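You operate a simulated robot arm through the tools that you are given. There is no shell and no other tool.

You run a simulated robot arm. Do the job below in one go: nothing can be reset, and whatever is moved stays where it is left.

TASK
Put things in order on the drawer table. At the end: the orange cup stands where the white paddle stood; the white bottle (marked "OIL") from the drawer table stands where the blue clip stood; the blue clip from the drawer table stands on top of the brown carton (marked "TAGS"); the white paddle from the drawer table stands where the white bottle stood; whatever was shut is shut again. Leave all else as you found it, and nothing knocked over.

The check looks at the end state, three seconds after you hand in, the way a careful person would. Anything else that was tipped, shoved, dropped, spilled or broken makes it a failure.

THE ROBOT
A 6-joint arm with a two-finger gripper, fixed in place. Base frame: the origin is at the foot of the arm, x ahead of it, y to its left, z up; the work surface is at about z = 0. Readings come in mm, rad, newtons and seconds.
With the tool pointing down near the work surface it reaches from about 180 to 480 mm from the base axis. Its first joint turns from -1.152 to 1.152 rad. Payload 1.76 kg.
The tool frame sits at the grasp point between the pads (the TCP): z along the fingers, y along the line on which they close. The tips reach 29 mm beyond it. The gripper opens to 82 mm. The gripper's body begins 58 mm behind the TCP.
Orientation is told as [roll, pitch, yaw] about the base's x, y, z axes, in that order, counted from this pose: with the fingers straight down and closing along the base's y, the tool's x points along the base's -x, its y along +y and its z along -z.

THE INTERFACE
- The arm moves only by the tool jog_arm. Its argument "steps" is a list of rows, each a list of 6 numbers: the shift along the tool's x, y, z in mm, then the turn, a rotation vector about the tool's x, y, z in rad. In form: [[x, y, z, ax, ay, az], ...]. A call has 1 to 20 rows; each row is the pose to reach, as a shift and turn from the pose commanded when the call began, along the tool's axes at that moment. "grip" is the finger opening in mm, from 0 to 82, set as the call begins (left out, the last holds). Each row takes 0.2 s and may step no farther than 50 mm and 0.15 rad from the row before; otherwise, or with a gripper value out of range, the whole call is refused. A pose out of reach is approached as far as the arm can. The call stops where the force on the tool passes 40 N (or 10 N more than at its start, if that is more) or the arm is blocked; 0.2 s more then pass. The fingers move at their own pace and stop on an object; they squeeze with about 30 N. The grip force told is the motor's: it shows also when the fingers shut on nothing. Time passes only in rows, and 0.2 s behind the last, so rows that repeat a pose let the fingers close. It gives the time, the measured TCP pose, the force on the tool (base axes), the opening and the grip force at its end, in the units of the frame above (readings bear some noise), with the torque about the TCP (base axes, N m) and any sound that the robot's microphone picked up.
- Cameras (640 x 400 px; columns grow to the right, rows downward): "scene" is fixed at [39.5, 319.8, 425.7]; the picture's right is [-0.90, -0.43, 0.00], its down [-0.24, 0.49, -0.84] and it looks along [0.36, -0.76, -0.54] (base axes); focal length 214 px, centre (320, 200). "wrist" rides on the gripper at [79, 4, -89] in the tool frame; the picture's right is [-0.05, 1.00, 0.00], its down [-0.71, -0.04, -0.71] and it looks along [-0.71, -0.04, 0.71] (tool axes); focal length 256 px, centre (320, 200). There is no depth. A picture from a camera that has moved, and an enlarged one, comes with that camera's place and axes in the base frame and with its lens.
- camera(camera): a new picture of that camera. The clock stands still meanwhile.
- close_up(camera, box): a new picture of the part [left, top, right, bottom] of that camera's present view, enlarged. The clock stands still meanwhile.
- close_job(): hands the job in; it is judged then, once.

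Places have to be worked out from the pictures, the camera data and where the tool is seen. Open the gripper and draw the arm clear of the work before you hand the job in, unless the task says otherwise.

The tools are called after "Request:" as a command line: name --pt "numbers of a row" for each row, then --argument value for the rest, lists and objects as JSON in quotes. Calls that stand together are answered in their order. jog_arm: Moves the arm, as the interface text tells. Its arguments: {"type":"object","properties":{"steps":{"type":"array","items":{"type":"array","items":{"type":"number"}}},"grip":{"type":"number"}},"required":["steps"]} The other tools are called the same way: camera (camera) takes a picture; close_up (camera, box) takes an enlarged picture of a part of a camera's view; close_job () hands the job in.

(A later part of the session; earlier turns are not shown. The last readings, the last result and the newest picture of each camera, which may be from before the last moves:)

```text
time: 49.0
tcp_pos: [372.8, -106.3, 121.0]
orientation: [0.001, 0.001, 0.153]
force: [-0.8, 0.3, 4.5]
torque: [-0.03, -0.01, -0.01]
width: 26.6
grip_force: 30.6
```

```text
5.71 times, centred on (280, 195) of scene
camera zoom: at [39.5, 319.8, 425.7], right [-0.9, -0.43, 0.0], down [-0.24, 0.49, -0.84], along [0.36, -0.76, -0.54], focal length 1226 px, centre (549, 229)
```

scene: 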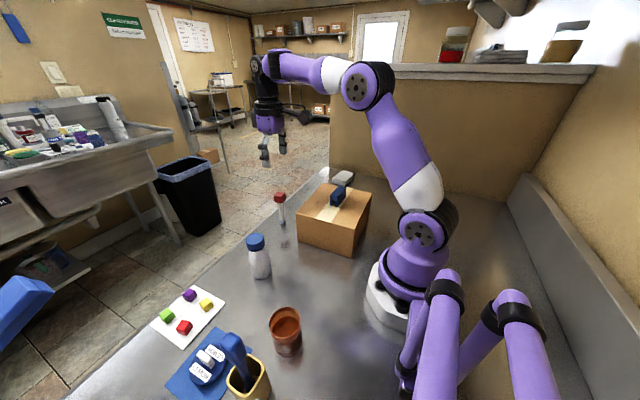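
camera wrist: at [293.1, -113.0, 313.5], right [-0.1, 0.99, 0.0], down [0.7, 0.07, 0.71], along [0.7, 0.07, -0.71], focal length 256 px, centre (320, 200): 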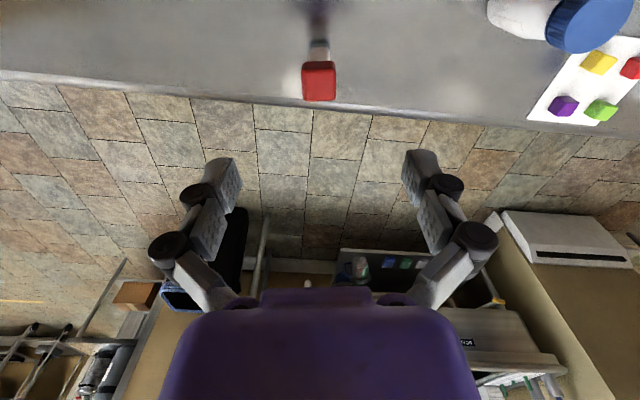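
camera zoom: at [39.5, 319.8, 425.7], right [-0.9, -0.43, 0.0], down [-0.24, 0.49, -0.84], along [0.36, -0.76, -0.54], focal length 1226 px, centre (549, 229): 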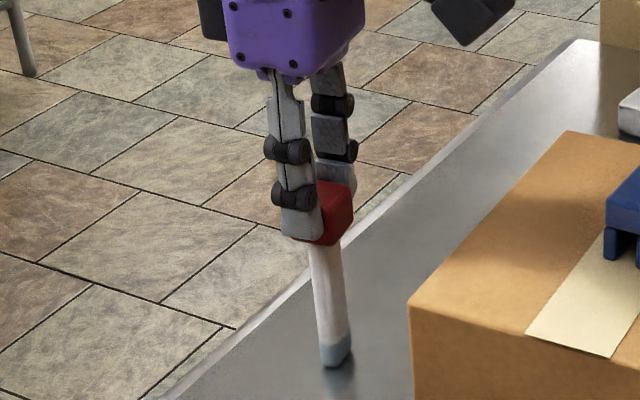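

The paddle's head is held at 26.6 mm. I lift it to z≈250 and carry it to above the bottle's old place (213.7, −327).

Request:
jog_arm --pt "0 0 -5 0 0 0" --pt "0 0 -25 0 0 0" --pt "0 0 -60 0 0 0" --pt "0 0 -95 0 0 0" --pt "0 0 -130 0 0 0" --pt "27.2 -27.7 -130 0 0 0.1" --pt "54.4 -55.3 -130 0 0 0.2" --pt "81.6 -83 -130 0 0 0.3" --pt "108.8 -110.7 -130 0 0 0.4" --pt "136 -138.4 -130 0 0 0.5" --pt "163.2 -166 -130 0 0 0.6" --pt "190.4 -193.7 -130 0 0 0.7" --pt "190.4 -193.7 -130 0 0 0.7" --pt "190.4 -193.7 -130 0 0 0.7"

Request:
camera --camera "wrist"

Request:
camera --camera "scene"

```text
time: 52.0
tcp_pos: [212.0, -326.8, 249.4]
orientation: [0.001, 0.0, -0.549]
force: [-1.3, 0.4, -0.6]
torque: [-0.01, -0.02, 0.04]
width: 26.8
grip_force: 29.9
```

```text
taken
camera wrist: at [147.2, -283.0, 339.8], right [0.57, 0.82, 0.0], down [0.58, -0.4, 0.71], along [0.58, -0.4, -0.71], focal length 256 px, centre (320, 200)
```

wrist: 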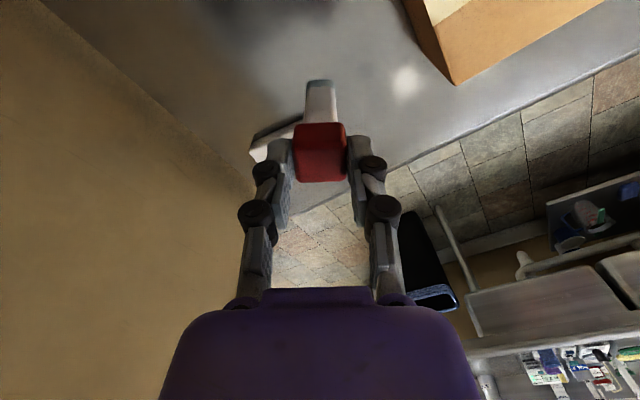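

```text
taken
```

scene: 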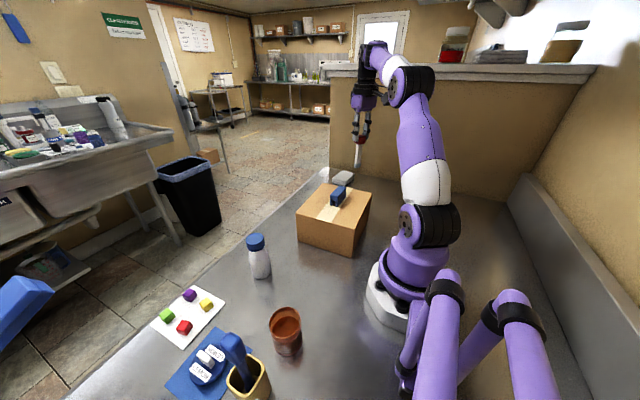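

The paddle hangs over its new place. I'll zoom in to see whether it hangs vertical in the grip.

Request:
close_up --camera "scene" --box '[330, 80, 400, 190]'

Request:
close_up --camera "wrist" --box '[230, 60, 410, 220]'

```text
3.64 times, centred on (365, 135) of scene
camera zoom: at [39.5, 319.8, 425.7], right [-0.9, -0.43, 0.0], down [-0.24, 0.49, -0.84], along [0.36, -0.76, -0.54], focal length 780 px, centre (156, 436)
```

zoom: 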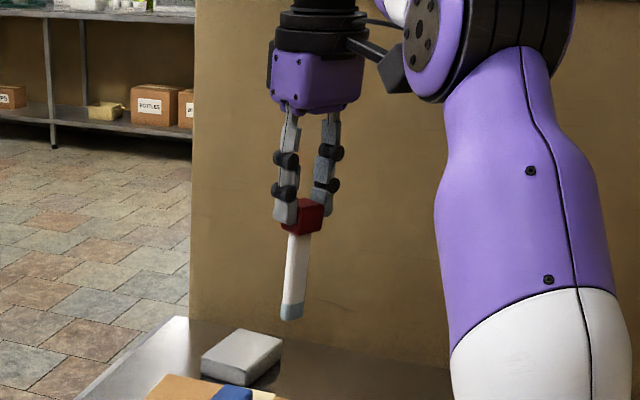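

```text
2.50 times, centred on (320, 140) of wrist
camera zoom: at [147.2, -283.0, 339.8], right [0.57, 0.82, 0.0], down [0.58, -0.4, 0.71], along [0.58, -0.4, -0.71], focal length 640 px, centre (320, 350)
```

zoom: 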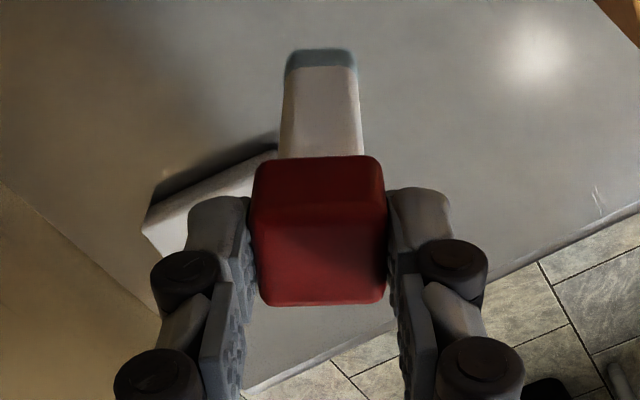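

The paddle hasn't swung: its foot and head appear at the same picture places as at the grasp. I lower it to about 9 mm above the table.

Request:
jog_arm --pt "-0.3 0.5 35 0 0 0" --pt "-0.7 1.1 70 0 0 0" --pt "-0.7 1.1 100 0 0 0" --pt "-0.7 1.1 118 0 0 0" --pt "-0.7 1.1 118 0 0 0" --pt "-0.7 1.1 118 0 0 0"

Request:
camera --camera "wrist"

Request:
close_up --camera "scene" --box '[320, 130, 390, 210]'

```text
time: 53.4
tcp_pos: [216.1, -326.0, 135.6]
orientation: [0.0, -0.001, -0.547]
force: [0.6, 0.0, -0.6]
torque: [-0.01, -0.02, -0.03]
width: 26.9
grip_force: 30.3
```

```text
taken
camera wrist: at [151.1, -281.2, 224.9], right [0.57, 0.82, 0.0], down [0.58, -0.4, 0.71], along [0.58, -0.4, -0.71], focal length 256 px, centre (320, 200)
```

wrist: 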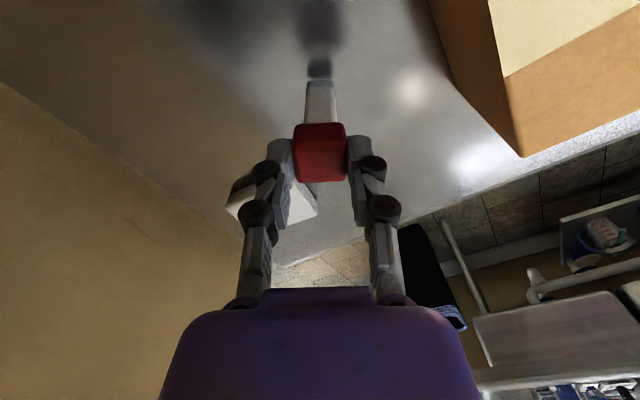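

```text
5.00 times, centred on (355, 170) of scene
camera zoom: at [39.5, 319.8, 425.7], right [-0.9, -0.43, 0.0], down [-0.24, 0.49, -0.84], along [0.36, -0.76, -0.54], focal length 1072 px, centre (145, 350)
```

zoom: 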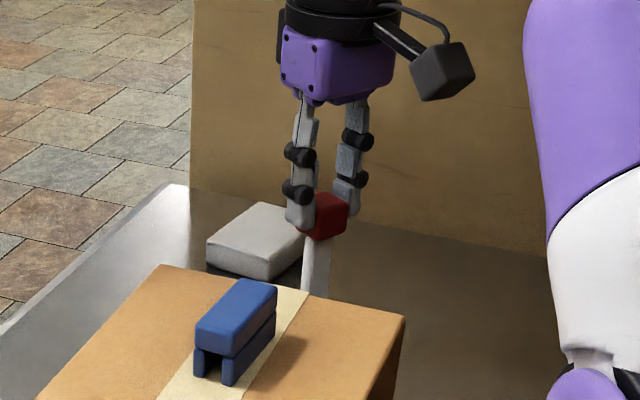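

The foot is about 14 mm above the table and the TCP is 2–3 mm off, so I correct and lower 11 mm.

Request:
jog_arm --pt "0.8 -1 5 0 0 0" --pt "1.4 -1.8 11 0 0 0" --pt "1.4 -1.8 11 0 0 0" --pt "1.4 -1.8 11 0 0 0"

Request:
close_up --camera "wrist" --box '[240, 40, 400, 200]'

```text
time: 54.4
tcp_pos: [214.2, -327.3, 122.9]
orientation: [0.0, 0.0, -0.547]
force: [0.9, 0.4, -0.2]
torque: [-0.01, -0.01, 0.01]
width: 26.9
grip_force: 30.1
```

```text
2.50 times, centred on (320, 120) of wrist
camera zoom: at [148.6, -282.2, 213.0], right [0.57, 0.82, 0.0], down [0.58, -0.4, 0.71], along [0.58, -0.4, -0.71], focal length 640 px, centre (320, 400)
```

zoom: 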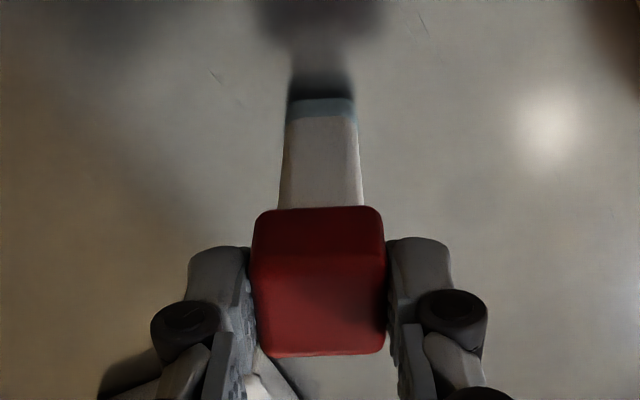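

Position is now (213.9, −327.3) with ~2 mm to go. I step down 1 mm at a time reading the force.

Request:
jog_arm --pt "0 0 1 0 0 0" --pt "0 0 1 0 0 0"

Request:
jog_arm --pt "0 0 0.7 0 0 0" --pt "0 0 0.7 0 0 0"

```text
time: 55.0
tcp_pos: [213.8, -326.9, 121.7]
orientation: [0.001, 0.001, -0.548]
force: [0.0, 0.4, -0.7]
torque: [0.01, 0.01, 0.0]
width: 26.7
grip_force: 29.9
```

```text
time: 55.6
tcp_pos: [213.7, -327.4, 120.4]
orientation: [0.002, 0.0, -0.547]
force: [0.3, -0.4, -0.1]
torque: [0.05, -0.02, -0.02]
width: 26.9
grip_force: 30.1
```

No contact yet at z≈121; I continue with 0.7 mm steps.

Request:
jog_arm --pt "0 0 0.7 0 0 0" --pt "0 0 0.7 0 0 0"

Request:
close_up --camera "wrist" --box '[280, 50, 360, 130]'

```text
time: 56.2
tcp_pos: [213.4, -327.0, 120.9]
orientation: [0.001, -0.001, -0.548]
force: [0.2, 0.2, 15.0]
torque: [0.1, -0.04, 0.01]
width: 26.9
grip_force: 30.4
```

```text
5.00 times, centred on (320, 90) of wrist
camera zoom: at [147.6, -282.9, 210.6], right [0.57, 0.82, 0.0], down [0.58, -0.4, 0.71], along [0.58, -0.4, -0.71], focal length 1280 px, centre (320, 750)
```

zoom: 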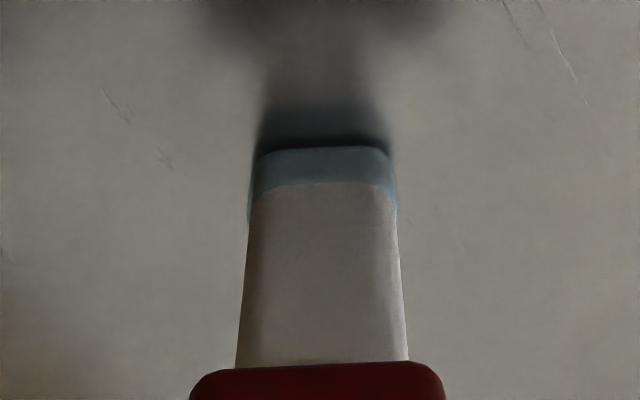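

Foot contact at 15 N. I ease 0.4 mm, then open.

Request:
jog_arm --pt "0 0 -0.4 0 0 0" --pt "0 0 -0.4 0 0 0"

Request:
jog_arm --pt "0 0 0 0 0 0" --pt "0 0 0 0 0 0" --pt "0 0 0 0 0 0" --pt "0 0 0 0 0 0" --grip 70

Request:
camera --camera "wrist"

Request:
close_up --camera "scene" --box '[320, 130, 390, 210]'

```text
time: 56.8
tcp_pos: [213.9, -326.3, 120.7]
orientation: [0.002, -0.001, -0.547]
force: [1.2, -2.6, 10.8]
torque: [-0.32, -0.1, 0.0]
width: 26.8
grip_force: 30.3
```

```text
time: 57.8
tcp_pos: [213.0, -325.6, 120.4]
orientation: [-0.001, 0.0, -0.549]
force: [-0.1, -0.4, 0.0]
torque: [-0.02, -0.01, 0.01]
width: 69.8
grip_force: 0.0
```

```text
taken
camera wrist: at [147.9, -282.4, 210.5], right [0.57, 0.82, 0.0], down [0.58, -0.4, 0.71], along [0.58, -0.4, -0.71], focal length 256 px, centre (320, 200)
```

wrist: 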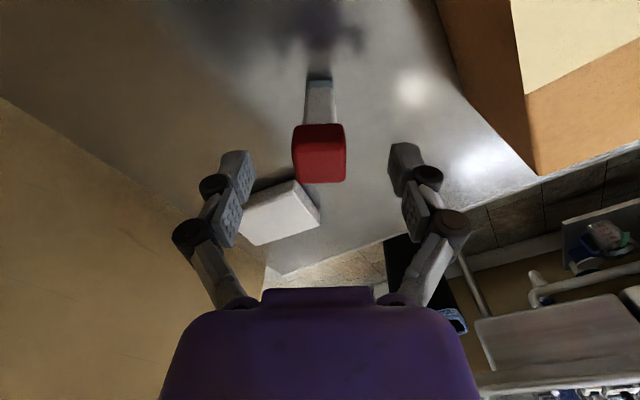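

```text
5.00 times, centred on (355, 170) of scene
camera zoom: at [39.5, 319.8, 425.7], right [-0.9, -0.43, 0.0], down [-0.24, 0.49, -0.84], along [0.36, -0.76, -0.54], focal length 1072 px, centre (145, 350)
```

zoom: 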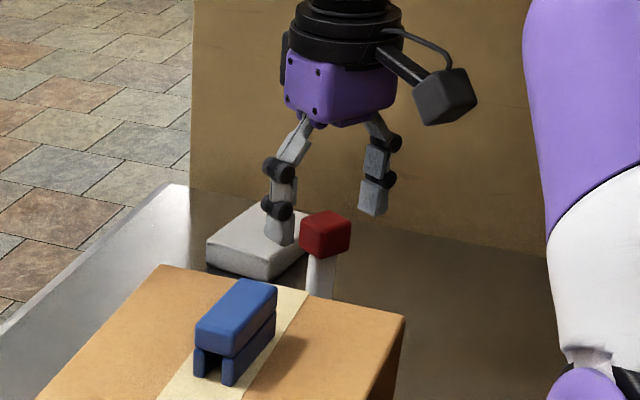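

The paddle stands upright at the bottle's old place. I retreat straight up and swing back to the middle.

Request:
jog_arm --pt "0 0 -20 0 0 0" --pt "0 0 -60 0 0 0" --pt "0 0 -100 0 0 0" --pt "0 0 -140 0 0 0" --pt "12.1 40.5 -140 0 0 -0.07" --pt "24.2 80.9 -140 0 0 -0.14" --pt "36.2 121.4 -140 0 0 -0.21" --pt "48.3 161.8 -140 0 0 -0.28" --pt "60.4 202.3 -140 0 0 -0.35" --pt "72.5 242.7 -140 0 0 -0.42" --pt "84.5 283.2 -140 0 0 -0.49" --pt "96.6 323.6 -140 0 0 -0.549" --pt "96.6 323.6 -140 0 0 -0.549" --grip 82

Request:
camera --camera "scene"

Request:
close_up --camera "scene" --box '[310, 130, 390, 230]'

Request:
close_up --camera "scene" --box '[210, 280, 340, 400]'

```text
time: 60.6
tcp_pos: [301.3, 2.5, 261.8]
orientation: [-0.001, -0.001, 0.0]
force: [-0.7, 0.1, 0.7]
torque: [0.02, -0.02, -0.01]
width: 82.1
grip_force: 0.0
```

```text
taken
```

scene: 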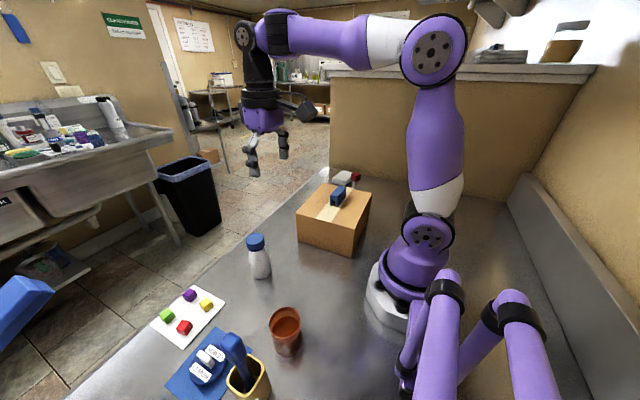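

```text
4.00 times, centred on (350, 180) of scene
camera zoom: at [39.5, 319.9, 425.7], right [-0.9, -0.43, 0.0], down [-0.24, 0.49, -0.84], along [0.36, -0.76, -0.54], focal length 858 px, centre (200, 280)
```

zoom: 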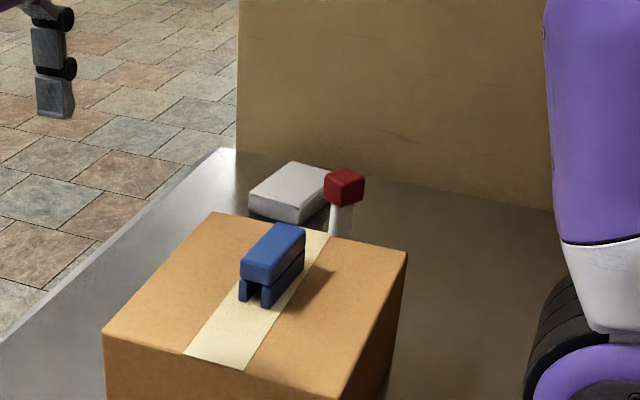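

```text
3.33 times, centred on (275, 340) of scene
camera zoom: at [39.5, 319.9, 425.7], right [-0.9, -0.43, 0.0], down [-0.24, 0.49, -0.84], along [0.36, -0.76, -0.54], focal length 715 px, centre (470, -267)
```

zoom: 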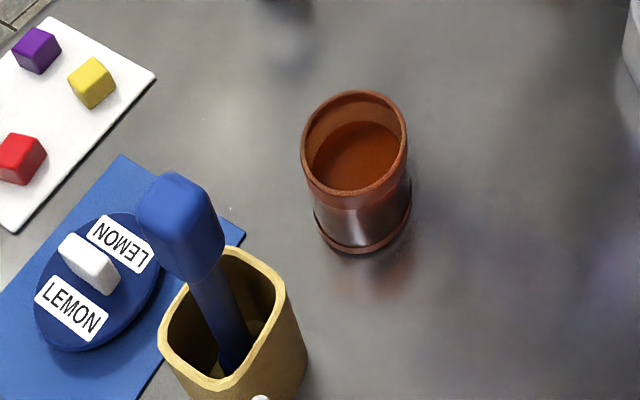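

Everything placed so far stands well. The cup measures ~52 mm at the rim and ~70 mm high, near (169, 182), with the yellow holder about 35 mm away on its +y side. I move above the cup with yaw 1.2 so the fingers stay clear of the holder.

Request:
jog_arm --pt "14.6 20.1 3 0 0 -0.133" --pt "29.2 40.2 7 0 0 -0.267" --pt "43.8 60.3 10 0 0 -0.4" --pt "58.4 80.4 14 0 0 -0.533" --pt "73 100.5 17 0 0 -0.667" --pt "87.6 120.6 20 0 0 -0.8" --pt "102.3 140.7 24 0 0 -0.933" --pt "116.9 160.9 27 0 0 -1.067" --pt "131.5 181 30 0 0 -1.2" --pt "131.5 181 30 0 0 -1.2" --pt "131.5 181 30 0 0 -1.2" --grip 82

Request:
camera --camera "wrist"

Request:
close_up --camera "wrist" --box '[260, 0, 400, 100]'

Request:
camera --camera "scene"

```text
time: 63.0
tcp_pos: [167.5, 180.0, 227.9]
orientation: [0.0, -0.001, 1.203]
force: [-0.3, -0.7, 0.1]
torque: [-0.02, 0.0, 0.03]
width: 82.2
grip_force: 0.0
```

```text
taken
camera wrist: at [134.7, 106.6, 318.0], right [-0.91, 0.41, 0.0], down [0.29, 0.64, 0.71], along [0.29, 0.65, -0.71], focal length 256 px, centre (320, 200)
```

wrist: 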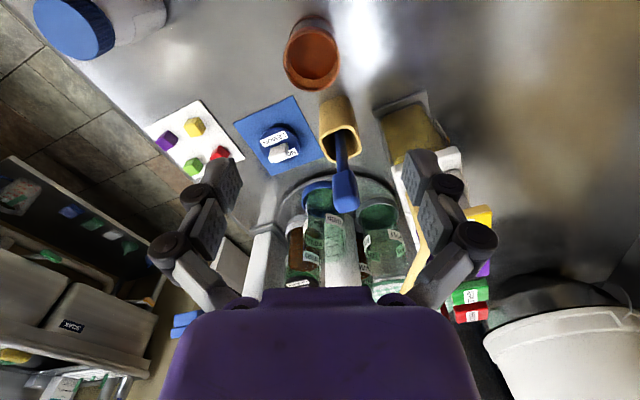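

```text
4.00 times, centred on (330, 50) of wrist
camera zoom: at [134.7, 106.6, 318.0], right [-0.91, 0.41, 0.0], down [0.29, 0.64, 0.71], along [0.29, 0.65, -0.71], focal length 1024 px, centre (280, 800)
```

zoom: 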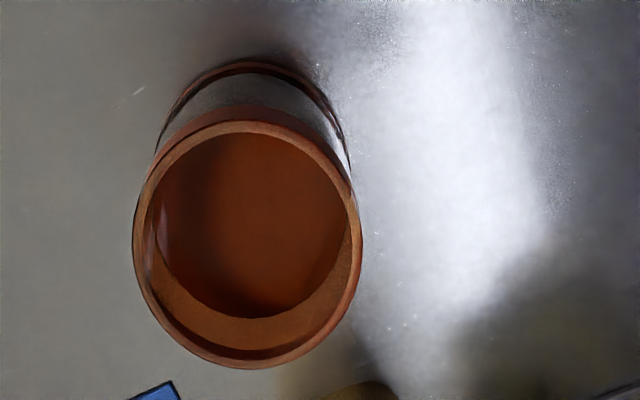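

```text
taken
```

scene: 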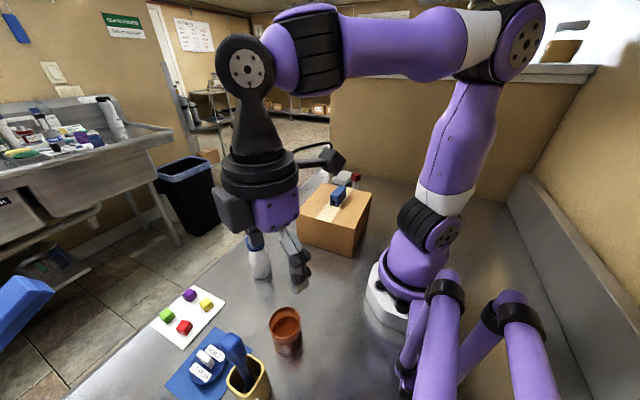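

The cup's centre works out to about (173.5, 175) with height ~55 mm and ~54 mm across. I'll check the hand's outward side for protrusions that might get near the blue paddle in the holder.

Request:
close_up --camera "scene" --box '[200, 130, 360, 300]'

Request:
close_up --camera "wrist" --box '[270, 0, 420, 230]'

```text
2.35 times, centred on (280, 215) of scene
camera zoom: at [39.5, 319.8, 425.7], right [-0.9, -0.43, 0.0], down [-0.24, 0.49, -0.84], along [0.36, -0.76, -0.54], focal length 505 px, centre (414, 165)
```

zoom: 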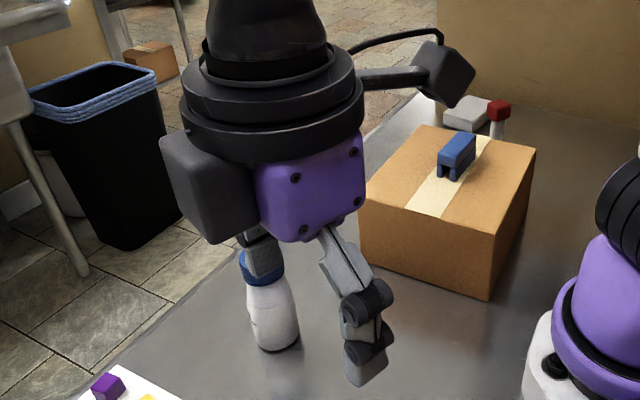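

```text
1.74 times, centred on (345, 115) of wrist
camera zoom: at [134.7, 106.6, 318.0], right [-0.91, 0.41, 0.0], down [0.29, 0.64, 0.71], along [0.29, 0.65, -0.71], focal length 445 px, centre (276, 348)
```

zoom: 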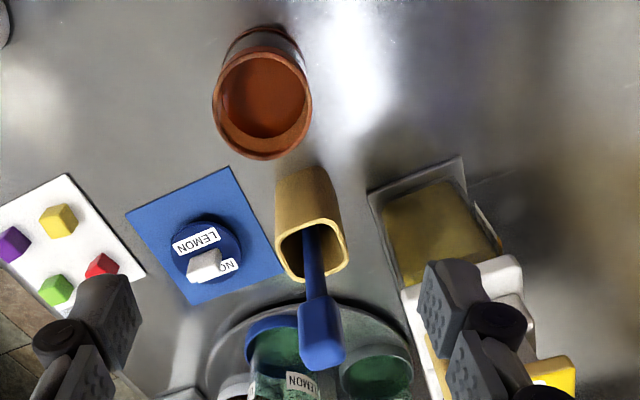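

The hand has a motor box reaching ~46 mm outward, about 74 mm above the TCP. Turning to yaw 0.84 gives the best clearance to both holder and blue paddle. I rotate and shift over the cup at this height.

Request:
jog_arm --pt "0.4 -2.5 0 0 0 0.12" --pt "0.8 -5 0 0 0 0.24" --pt "1.2 -7.6 0 0 0 0.363" --pt "1.2 -7.6 0 0 0 0.363" --pt "1.2 -7.6 0 0 0 0.363"

Request:
close_up --camera "wrist" --box '[240, 0, 400, 110]'

Request:
camera --camera "wrist"

```text
time: 64.2
tcp_pos: [173.3, 177.5, 230.7]
orientation: [0.0, 0.0, 0.837]
force: [-1.1, 0.2, 0.5]
torque: [-0.01, 0.0, -0.02]
width: 81.9
grip_force: 0.0
```

```text
3.64 times, centred on (320, 55) of wrist
camera zoom: at [117.9, 119.8, 319.5], right [-0.71, 0.71, 0.0], down [0.5, 0.5, 0.71], along [0.5, 0.5, -0.71], focal length 931 px, centre (320, 727)
```

zoom: 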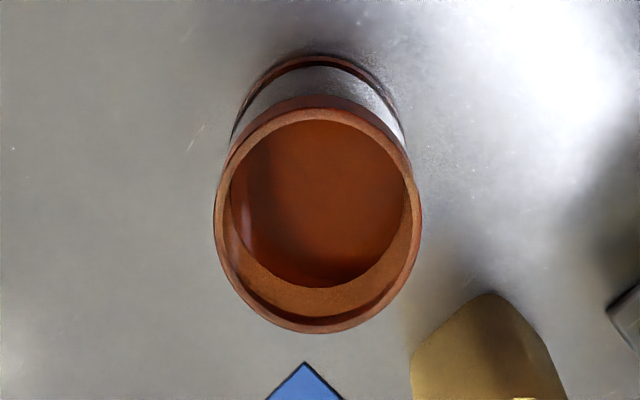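

```text
taken
camera wrist: at [117.9, 119.8, 319.5], right [-0.71, 0.71, 0.0], down [0.5, 0.5, 0.71], along [0.5, 0.5, -0.71], focal length 256 px, centre (320, 200)
```

wrist: 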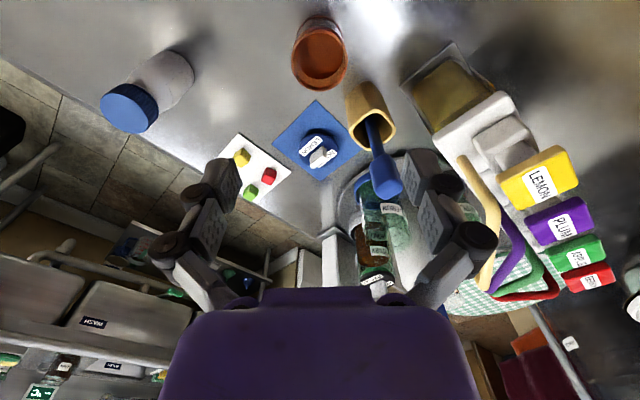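

At this yaw the cup is centred laterally; centre (173, 174). I descend to z≈95, tips still above the rim, and recheck.

Request:
jog_arm --pt "0.9 0 35 0 0 0" --pt "1.8 0 70 0 0 0" --pt "1.8 0 105 0 0 0" --pt "1.8 0 135 0 0 0" --pt "1.8 0 135 0 0 0" --pt "1.8 0 135 0 0 0"

Request:
camera --camera "wrist"

Request:
camera --camera "scene"

```text
time: 65.6
tcp_pos: [173.3, 175.7, 96.3]
orientation: [0.001, 0.001, 0.838]
force: [0.1, 0.2, -0.6]
torque: [-0.01, 0.0, 0.01]
width: 82.0
grip_force: 0.0
```

```text
taken
camera wrist: at [117.2, 119.0, 186.4], right [-0.71, 0.71, 0.0], down [0.5, 0.5, 0.71], along [0.5, 0.5, -0.71], focal length 256 px, centre (320, 200)
```

wrist: 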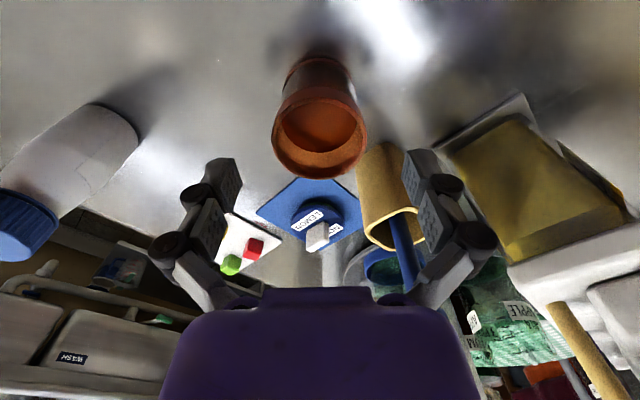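

```text
taken
```

scene: 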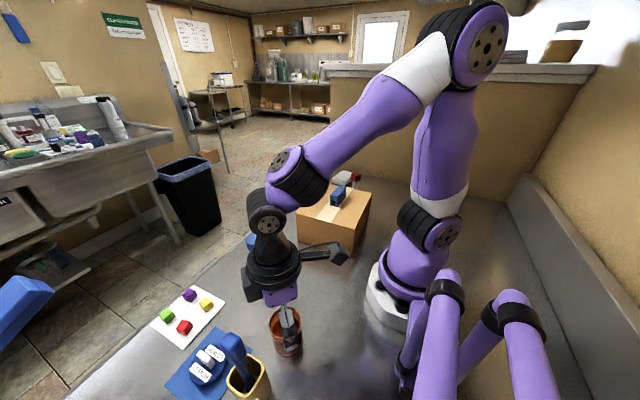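

I'll zoom in for cup centring and check the right finger versus holder gap.

Request:
close_up --camera "wrist" --box '[180, 30, 460, 220]'

Request:
close_up --camera "scene" --box '[200, 210, 360, 400]'

```text
2.11 times, centred on (320, 125) of wrist
camera zoom: at [117.2, 119.0, 186.4], right [-0.71, 0.71, 0.0], down [0.5, 0.5, 0.71], along [0.5, 0.5, -0.71], focal length 539 px, centre (320, 358)
```

zoom: 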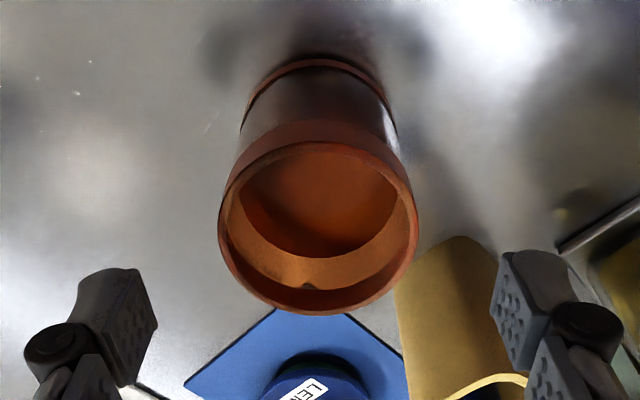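

```text
2.11 times, centred on (280, 305) of scene
camera zoom: at [39.5, 319.8, 425.7], right [-0.9, -0.43, 0.0], down [-0.24, 0.49, -0.84], along [0.36, -0.76, -0.54], focal length 452 px, centre (404, -21)
```

zoom: 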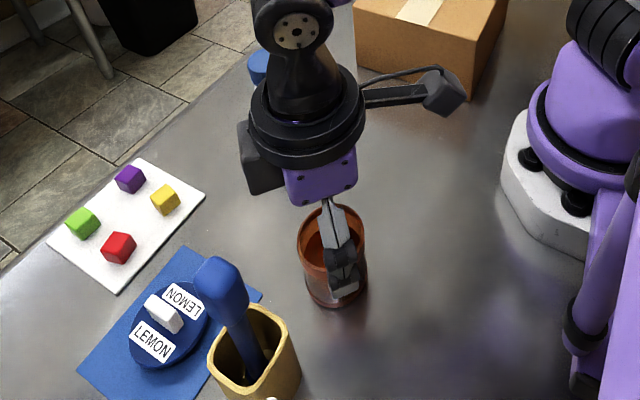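

The cup is centred within ~1 mm and clearances look good. I descend another 30 mm first, then look again.

Request:
jog_arm --pt "0 -0.8 10 0 0 0" --pt "0 -0.8 20 0 0 0" --pt "0 -0.8 30 0 0 0" --pt "0 -0.8 30 0 0 0"

Request:
close_up --camera "wrist" --box '[180, 60, 460, 250]'

Request:
close_up --camera "scene" --box '[200, 240, 360, 400]'

```text
time: 66.6
tcp_pos: [173.5, 176.1, 65.5]
orientation: [0.0, 0.001, 0.836]
force: [-0.2, -0.2, -0.9]
torque: [-0.03, 0.01, -0.02]
width: 81.9
grip_force: 0.0
```

```text
2.11 times, centred on (320, 155) of wrist
camera zoom: at [118.4, 118.6, 154.6], right [-0.71, 0.71, 0.0], down [0.5, 0.5, 0.71], along [0.5, 0.5, -0.71], focal length 539 px, centre (320, 295)
```

zoom: 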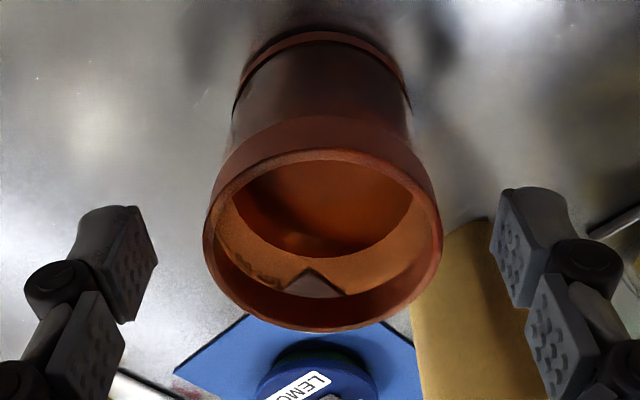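

```text
2.50 times, centred on (280, 320) of scene
camera zoom: at [39.5, 319.8, 425.7], right [-0.9, -0.43, 0.0], down [-0.24, 0.49, -0.84], along [0.36, -0.76, -0.54], focal length 536 px, centre (420, -100)
```

zoom: 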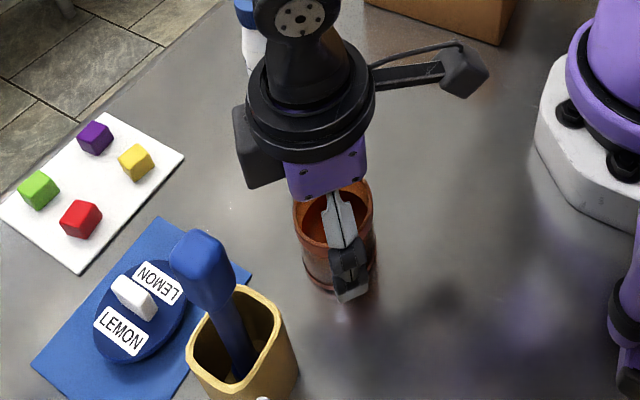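

The cup is centred (322.5 vs 322.8 px); its collar at z≈46–62 (52.6 mm wide) will sit in the middle of the pads at this height. I close to 62 mm first to check.

Request:
jog_arm --pt "0 0 0 0 0 0" --pt "0 0 0 0 0 0" --grip 62

Request:
close_up --camera "wrist" --box '[200, 60, 440, 240]'

Request:
close_up --camera "scene" --box '[240, 270, 330, 370]'

```text
time: 67.2
tcp_pos: [174.4, 175.0, 65.4]
orientation: [-0.001, 0.001, 0.838]
force: [-0.4, -0.5, -0.6]
torque: [0.01, -0.01, 0.01]
width: 62.1
grip_force: 0.1
```

```text
2.22 times, centred on (320, 150) of wrist
camera zoom: at [118.4, 118.6, 154.8], right [-0.71, 0.71, 0.0], down [0.5, 0.5, 0.71], along [0.5, 0.5, -0.71], focal length 569 px, centre (320, 311)
```

zoom: 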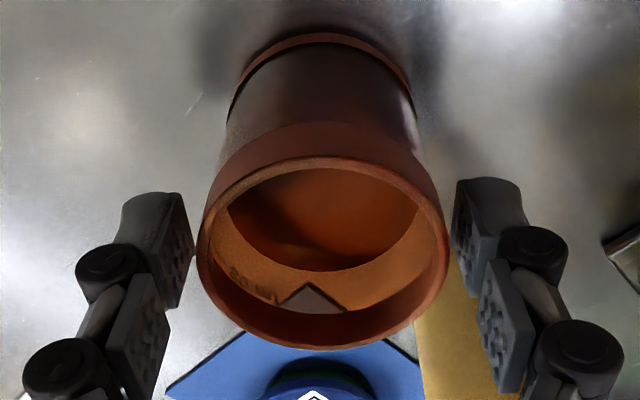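

```text
4.00 times, centred on (285, 320) of scene
camera zoom: at [39.5, 319.8, 425.7], right [-0.9, -0.43, 0.0], down [-0.24, 0.49, -0.84], along [0.36, -0.76, -0.54], focal length 858 px, centre (460, -280)
```

zoom: 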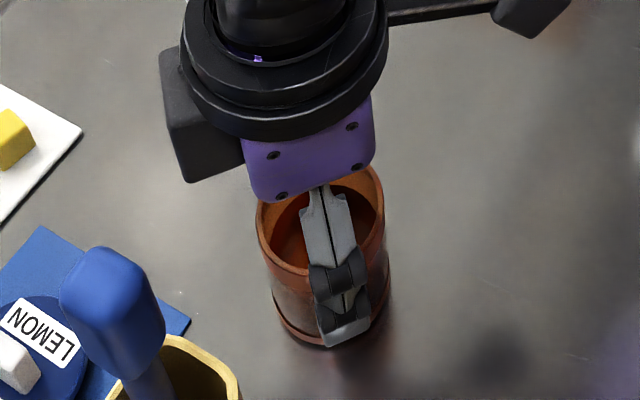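

Gaps are even. I close on the cup's collar.

Request:
jog_arm --pt "0 0 0 0 0 0" --pt "0 0 0 0 0 0" --pt "0 0 0 0 0 0" --grip 42

Request:
close_up --camera "wrist" --box '[200, 60, 440, 240]'

Request:
close_up --camera "scene" --box '[240, 270, 330, 370]'

```text
time: 68.0
tcp_pos: [174.0, 176.9, 65.3]
orientation: [0.001, -0.002, 0.838]
force: [-2.1, 0.5, 13.6]
torque: [0.04, 0.16, 0.04]
width: 49.0
grip_force: 29.8
```

```text
2.22 times, centred on (320, 150) of wrist
camera zoom: at [118.5, 118.8, 154.9], right [-0.71, 0.71, 0.0], down [0.5, 0.5, 0.71], along [0.5, 0.5, -0.71], focal length 569 px, centre (320, 311)
```

zoom: 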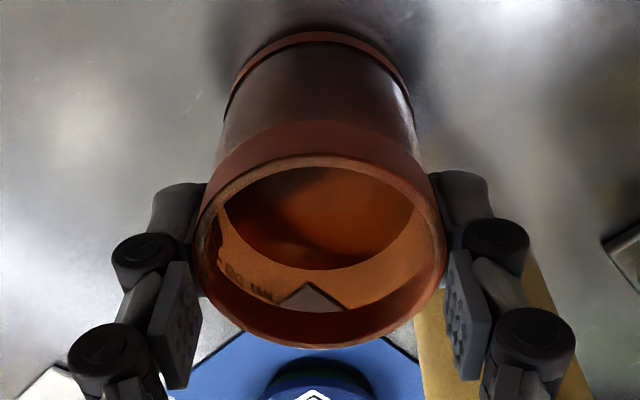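

```text
4.00 times, centred on (285, 320) of scene
camera zoom: at [39.5, 319.8, 425.7], right [-0.9, -0.43, 0.0], down [-0.24, 0.49, -0.84], along [0.36, -0.76, -0.54], focal length 858 px, centre (460, -280)
```

zoom: 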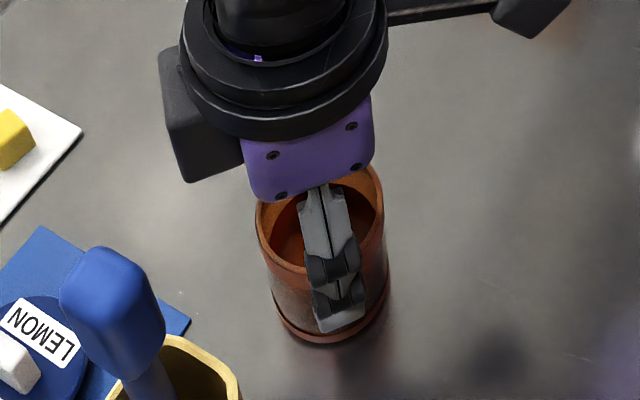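

The cup is held at 49 mm. I lift very gently a little and check that it comes level.

Request:
jog_arm --pt "0 0 -2 0 0 0" --pt "0 0 -5 0 0 0" --pt "0 0 -10 0 0 0" --pt "0 0 -16 0 0 0" --pt "0 0 -20 0 0 0" --pt "0 0 -20 0 0 0"

Request:
close_up --camera "wrist" --box '[200, 60, 440, 240]'

Request:
close_up --camera "scene" --box '[240, 260, 330, 360]'

```text
time: 69.4
tcp_pos: [173.0, 175.3, 84.1]
orientation: [0.0, 0.0, 0.837]
force: [0.3, -0.2, -0.6]
torque: [0.0, -0.01, -0.02]
width: 49.1
grip_force: 30.1
```

```text
2.22 times, centred on (320, 150) of wrist
camera zoom: at [116.8, 118.0, 174.3], right [-0.71, 0.71, 0.0], down [0.5, 0.5, 0.71], along [0.5, 0.5, -0.71], focal length 569 px, centre (320, 311)
```

zoom: 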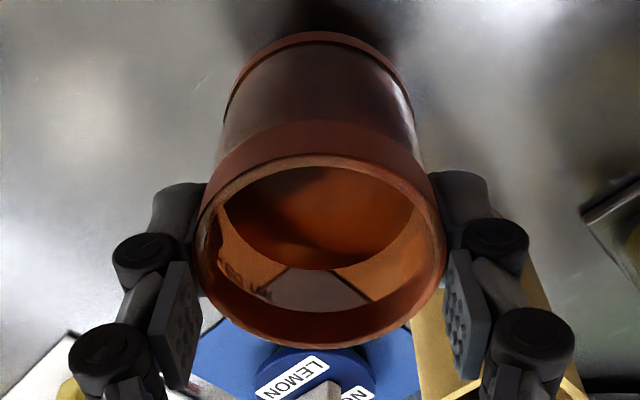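

```text
4.00 times, centred on (285, 310) of scene
camera zoom: at [39.5, 319.8, 425.7], right [-0.9, -0.43, 0.0], down [-0.24, 0.49, -0.84], along [0.36, -0.76, -0.54], focal length 858 px, centre (460, -240)
```

zoom: 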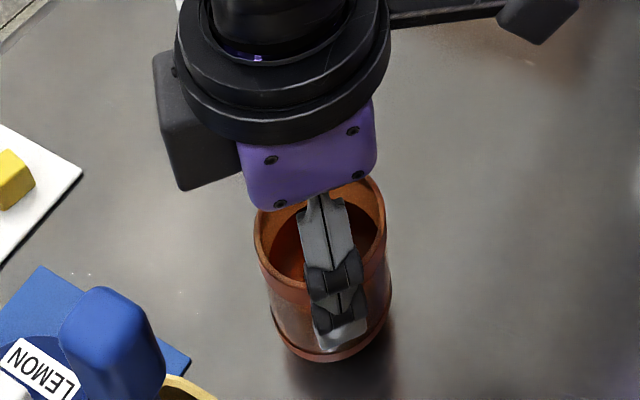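

The cup comes up level with no change in the grip. I continue the gentle lift to z≈190.

Request:
jog_arm --pt "0 0 -5 0 0 0" --pt "0 0 -15 0 0 0" --pt "0 0 -32 0 0 0" --pt "0 0 -52 0 0 0" --pt "0 0 -72 0 0 0" --pt "0 0 -90 0 0 0" --pt "0 0 -101 0 0 0" --pt "0 0 -106 0 0 0" --pt "0 0 -106 0 0 0"

Request:
jog_arm --pt "1.5 -6.7 0 0 0 0.021" --pt "4.5 -20.1 0 0 0 0.064" --pt "8.9 -40.3 0 0 0 0.127" --pt "14.5 -65.5 0 0 0 0.207" --pt "20.4 -92.3 0 0 0 0.292" --pt "26.4 -119.2 0 0 0 0.376" --pt "32.3 -146 0 0 0 0.461" --pt "38.3 -172.9 0 0 0 0.546" --pt "44.2 -199.7 0 0 0 0.631" --pt "50.2 -226.6 0 0 0 0.716" --pt "56.1 -253.5 0 0 0 0.8" --pt "61.7 -278.6 0 0 0 0.88" --pt "66.1 -298.8 0 0 0 0.943" --pt "69.5 -313.9 0 0 0 0.991" --pt "72.1 -325.6 0 0 0 1.028" --pt "74.3 -335.7 0 0 0 1.06" --pt "74.3 -335.7 0 0 0 1.06" --pt "74.3 -335.7 0 0 0 1.06"

Request:
camera --camera "wrist"

Request:
camera --camera "scene"

```text
time: 71.4
tcp_pos: [173.0, 175.1, 191.6]
orientation: [0.002, 0.001, 0.837]
force: [0.3, 0.2, -1.5]
torque: [0.0, 0.0, -0.04]
width: 48.7
grip_force: 29.9
```

```text
time: 75.2
tcp_pos: [373.9, -105.5, 191.3]
orientation: [0.001, -0.001, -0.221]
force: [0.3, -0.1, -1.3]
torque: [0.0, 0.0, 0.02]
width: 48.6
grip_force: 29.8
```

```text
taken
camera wrist: at [297.0, -84.2, 281.8], right [0.27, 0.96, 0.0], down [0.68, -0.19, 0.71], along [0.68, -0.19, -0.71], focal length 256 px, centre (320, 200)
```

wrist: 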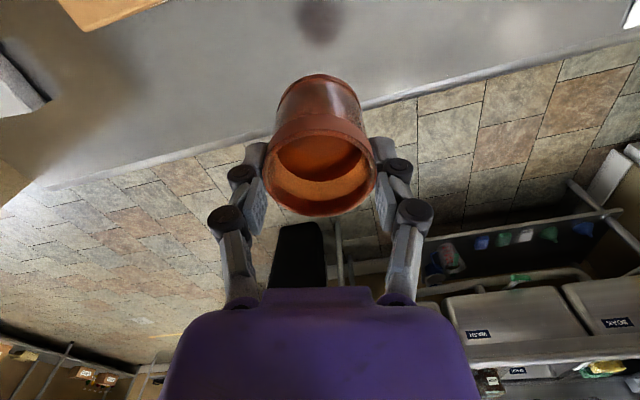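

```text
taken
```

scene: 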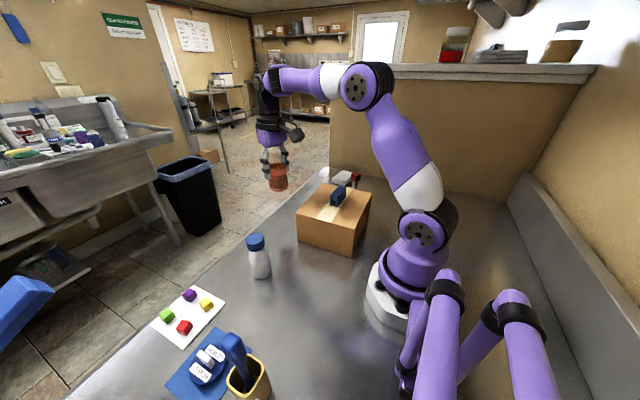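

The cup hangs level over the paddle's old place at (373, −105). I lower it gently to ~9 mm above the table.

Request:
jog_arm --pt "0.2 0 5 0 0 0" --pt "0.5 0 18 0 0 0" --pt "0.7 0 38 0 0 0" --pt "0.7 0 58 0 0 0" --pt "0.7 0 78 0 0 0" --pt "0.7 0 97 0 0 0" --pt "0.7 0 110 0 0 0" --pt "0.7 0 117 0 0 0" --pt "0.7 0 117 0 0 0" --pt "0.7 0 117 0 0 0"

Request:
camera --camera "wrist"

Request:
close_up --camera "scene" --box '[230, 140, 340, 260]'

```text
time: 77.4
tcp_pos: [373.6, -102.5, 74.0]
orientation: [0.0, 0.0, -0.221]
force: [0.2, 0.7, -0.7]
torque: [0.03, 0.0, -0.01]
width: 48.5
grip_force: 30.5
```

```text
taken
camera wrist: at [297.2, -82.9, 163.7], right [0.27, 0.96, 0.0], down [0.68, -0.19, 0.71], along [0.68, -0.19, -0.71], focal length 256 px, centre (320, 200)
```

wrist: 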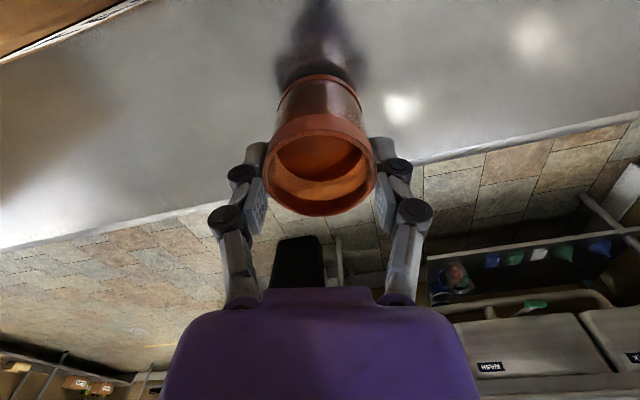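

```text
3.33 times, centred on (285, 200) of scene
camera zoom: at [39.5, 319.8, 425.7], right [-0.9, -0.43, 0.0], down [-0.24, 0.49, -0.84], along [0.36, -0.76, -0.54], focal length 715 px, centre (437, 200)
```

zoom: 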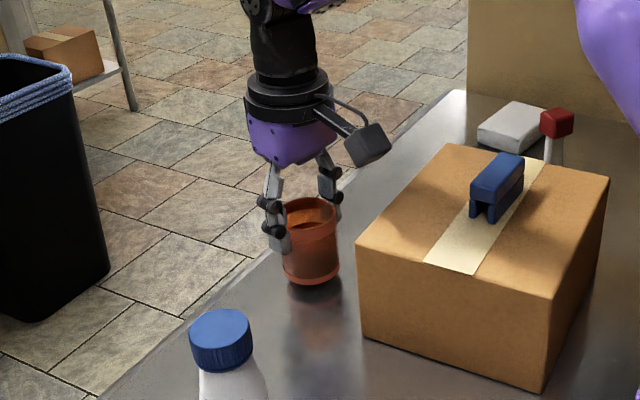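

Position (373, −104), about 9 mm above the table. I lower 7 mm.

Request:
jog_arm --pt "0.3 -0.4 3 0 0 0" --pt "0.6 -0.8 6 0 0 0" --pt "0.6 -0.8 7 0 0 0" --pt "0.6 -0.8 7 0 0 0"

Request:
jog_arm --pt "0 0 0.8 0 0 0" --pt "0 0 0.8 0 0 0"

```text
time: 78.4
tcp_pos: [372.4, -105.3, 65.7]
orientation: [0.0, 0.002, -0.221]
force: [-0.1, 0.6, -1.0]
torque: [-0.02, 0.02, -0.02]
width: 48.3
grip_force: 30.0
```

```text
time: 79.0
tcp_pos: [372.7, -105.6, 66.5]
orientation: [0.0, 0.0, -0.222]
force: [0.3, 0.6, -0.7]
torque: [0.0, -0.01, -0.01]
width: 48.6
grip_force: 29.4
```

Still free of contact (force −0.7 N). I continue with 0.8 mm steps.

Request:
jog_arm --pt "0 0 0.8 0 0 0" --pt "0 0 0.8 0 0 0"

Request:
close_up --camera "scene" --box '[255, 185, 305, 235]'

```text
time: 79.6
tcp_pos: [372.9, -105.4, 66.8]
orientation: [0.0, 0.0, -0.222]
force: [0.9, 0.0, -0.5]
torque: [0.01, -0.03, 0.02]
width: 48.2
grip_force: 29.8
```

```text
8.00 times, centred on (280, 210) of scene
camera zoom: at [39.5, 319.8, 425.7], right [-0.9, -0.43, 0.0], down [-0.24, 0.49, -0.84], along [0.36, -0.76, -0.54], focal length 1716 px, centre (640, 120)
```

zoom: 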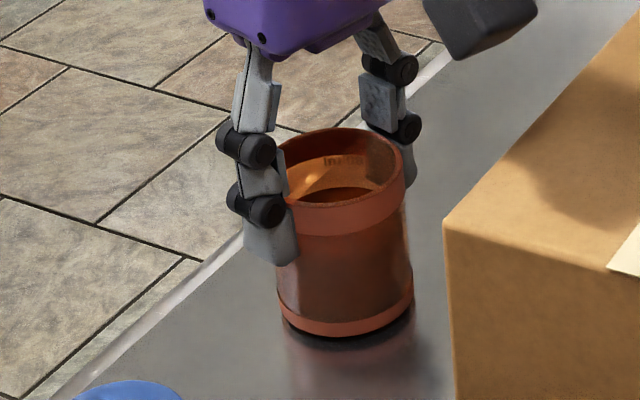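

Request:
jog_arm --pt "0 0 0.8 0 0 0" --pt "0 0 0.8 0 0 0"

```text
time: 80.2
tcp_pos: [374.1, -105.6, 65.9]
orientation: [0.001, 0.0, -0.221]
force: [-3.0, -2.7, 11.1]
torque: [0.02, 0.11, 0.07]
width: 48.3
grip_force: 29.7
```

The force rose to 11 N, so the cup has touched the table. I ease 0.3 mm and open the fingers.

Request:
jog_arm --pt "0 0 -0.3 0 0 0" --pt "0 0 -0.3 0 0 0"

Request:
jog_arm --pt "0 0 0 0 0 0" --pt "0 0 0 0 0 0" --pt "0 0 0 0 0 0" --grip 82

Request:
camera --camera "wrist"

Request:
close_up --camera "scene" --box '[245, 175, 315, 245]'

```text
time: 80.8
tcp_pos: [373.4, -104.1, 65.5]
orientation: [-0.001, 0.002, -0.22]
force: [2.0, 0.7, 4.5]
torque: [0.08, -0.19, 0.0]
width: 48.1
grip_force: 30.0
```

```text
time: 81.6
tcp_pos: [372.7, -105.6, 64.4]
orientation: [-0.001, 0.0, -0.223]
force: [-0.3, -0.4, -0.5]
torque: [0.02, -0.01, -0.01]
width: 81.7
grip_force: 0.0
```

```text
taken
camera wrist: at [296.3, -84.1, 155.3], right [0.27, 0.96, 0.0], down [0.68, -0.19, 0.71], along [0.68, -0.19, -0.71], focal length 256 px, centre (320, 200)
```

wrist: 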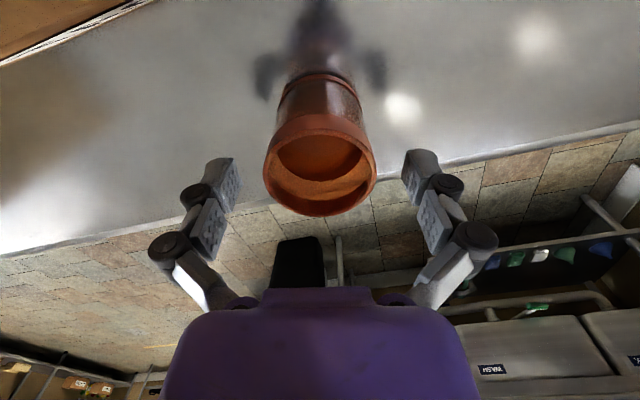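

```text
5.71 times, centred on (280, 210) of scene
camera zoom: at [39.5, 319.8, 425.7], right [-0.9, -0.43, 0.0], down [-0.24, 0.49, -0.84], along [0.36, -0.76, -0.54], focal length 1226 px, centre (549, 143)
```

zoom: 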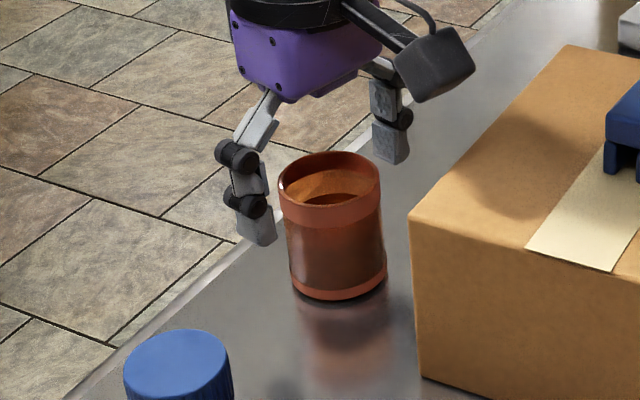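

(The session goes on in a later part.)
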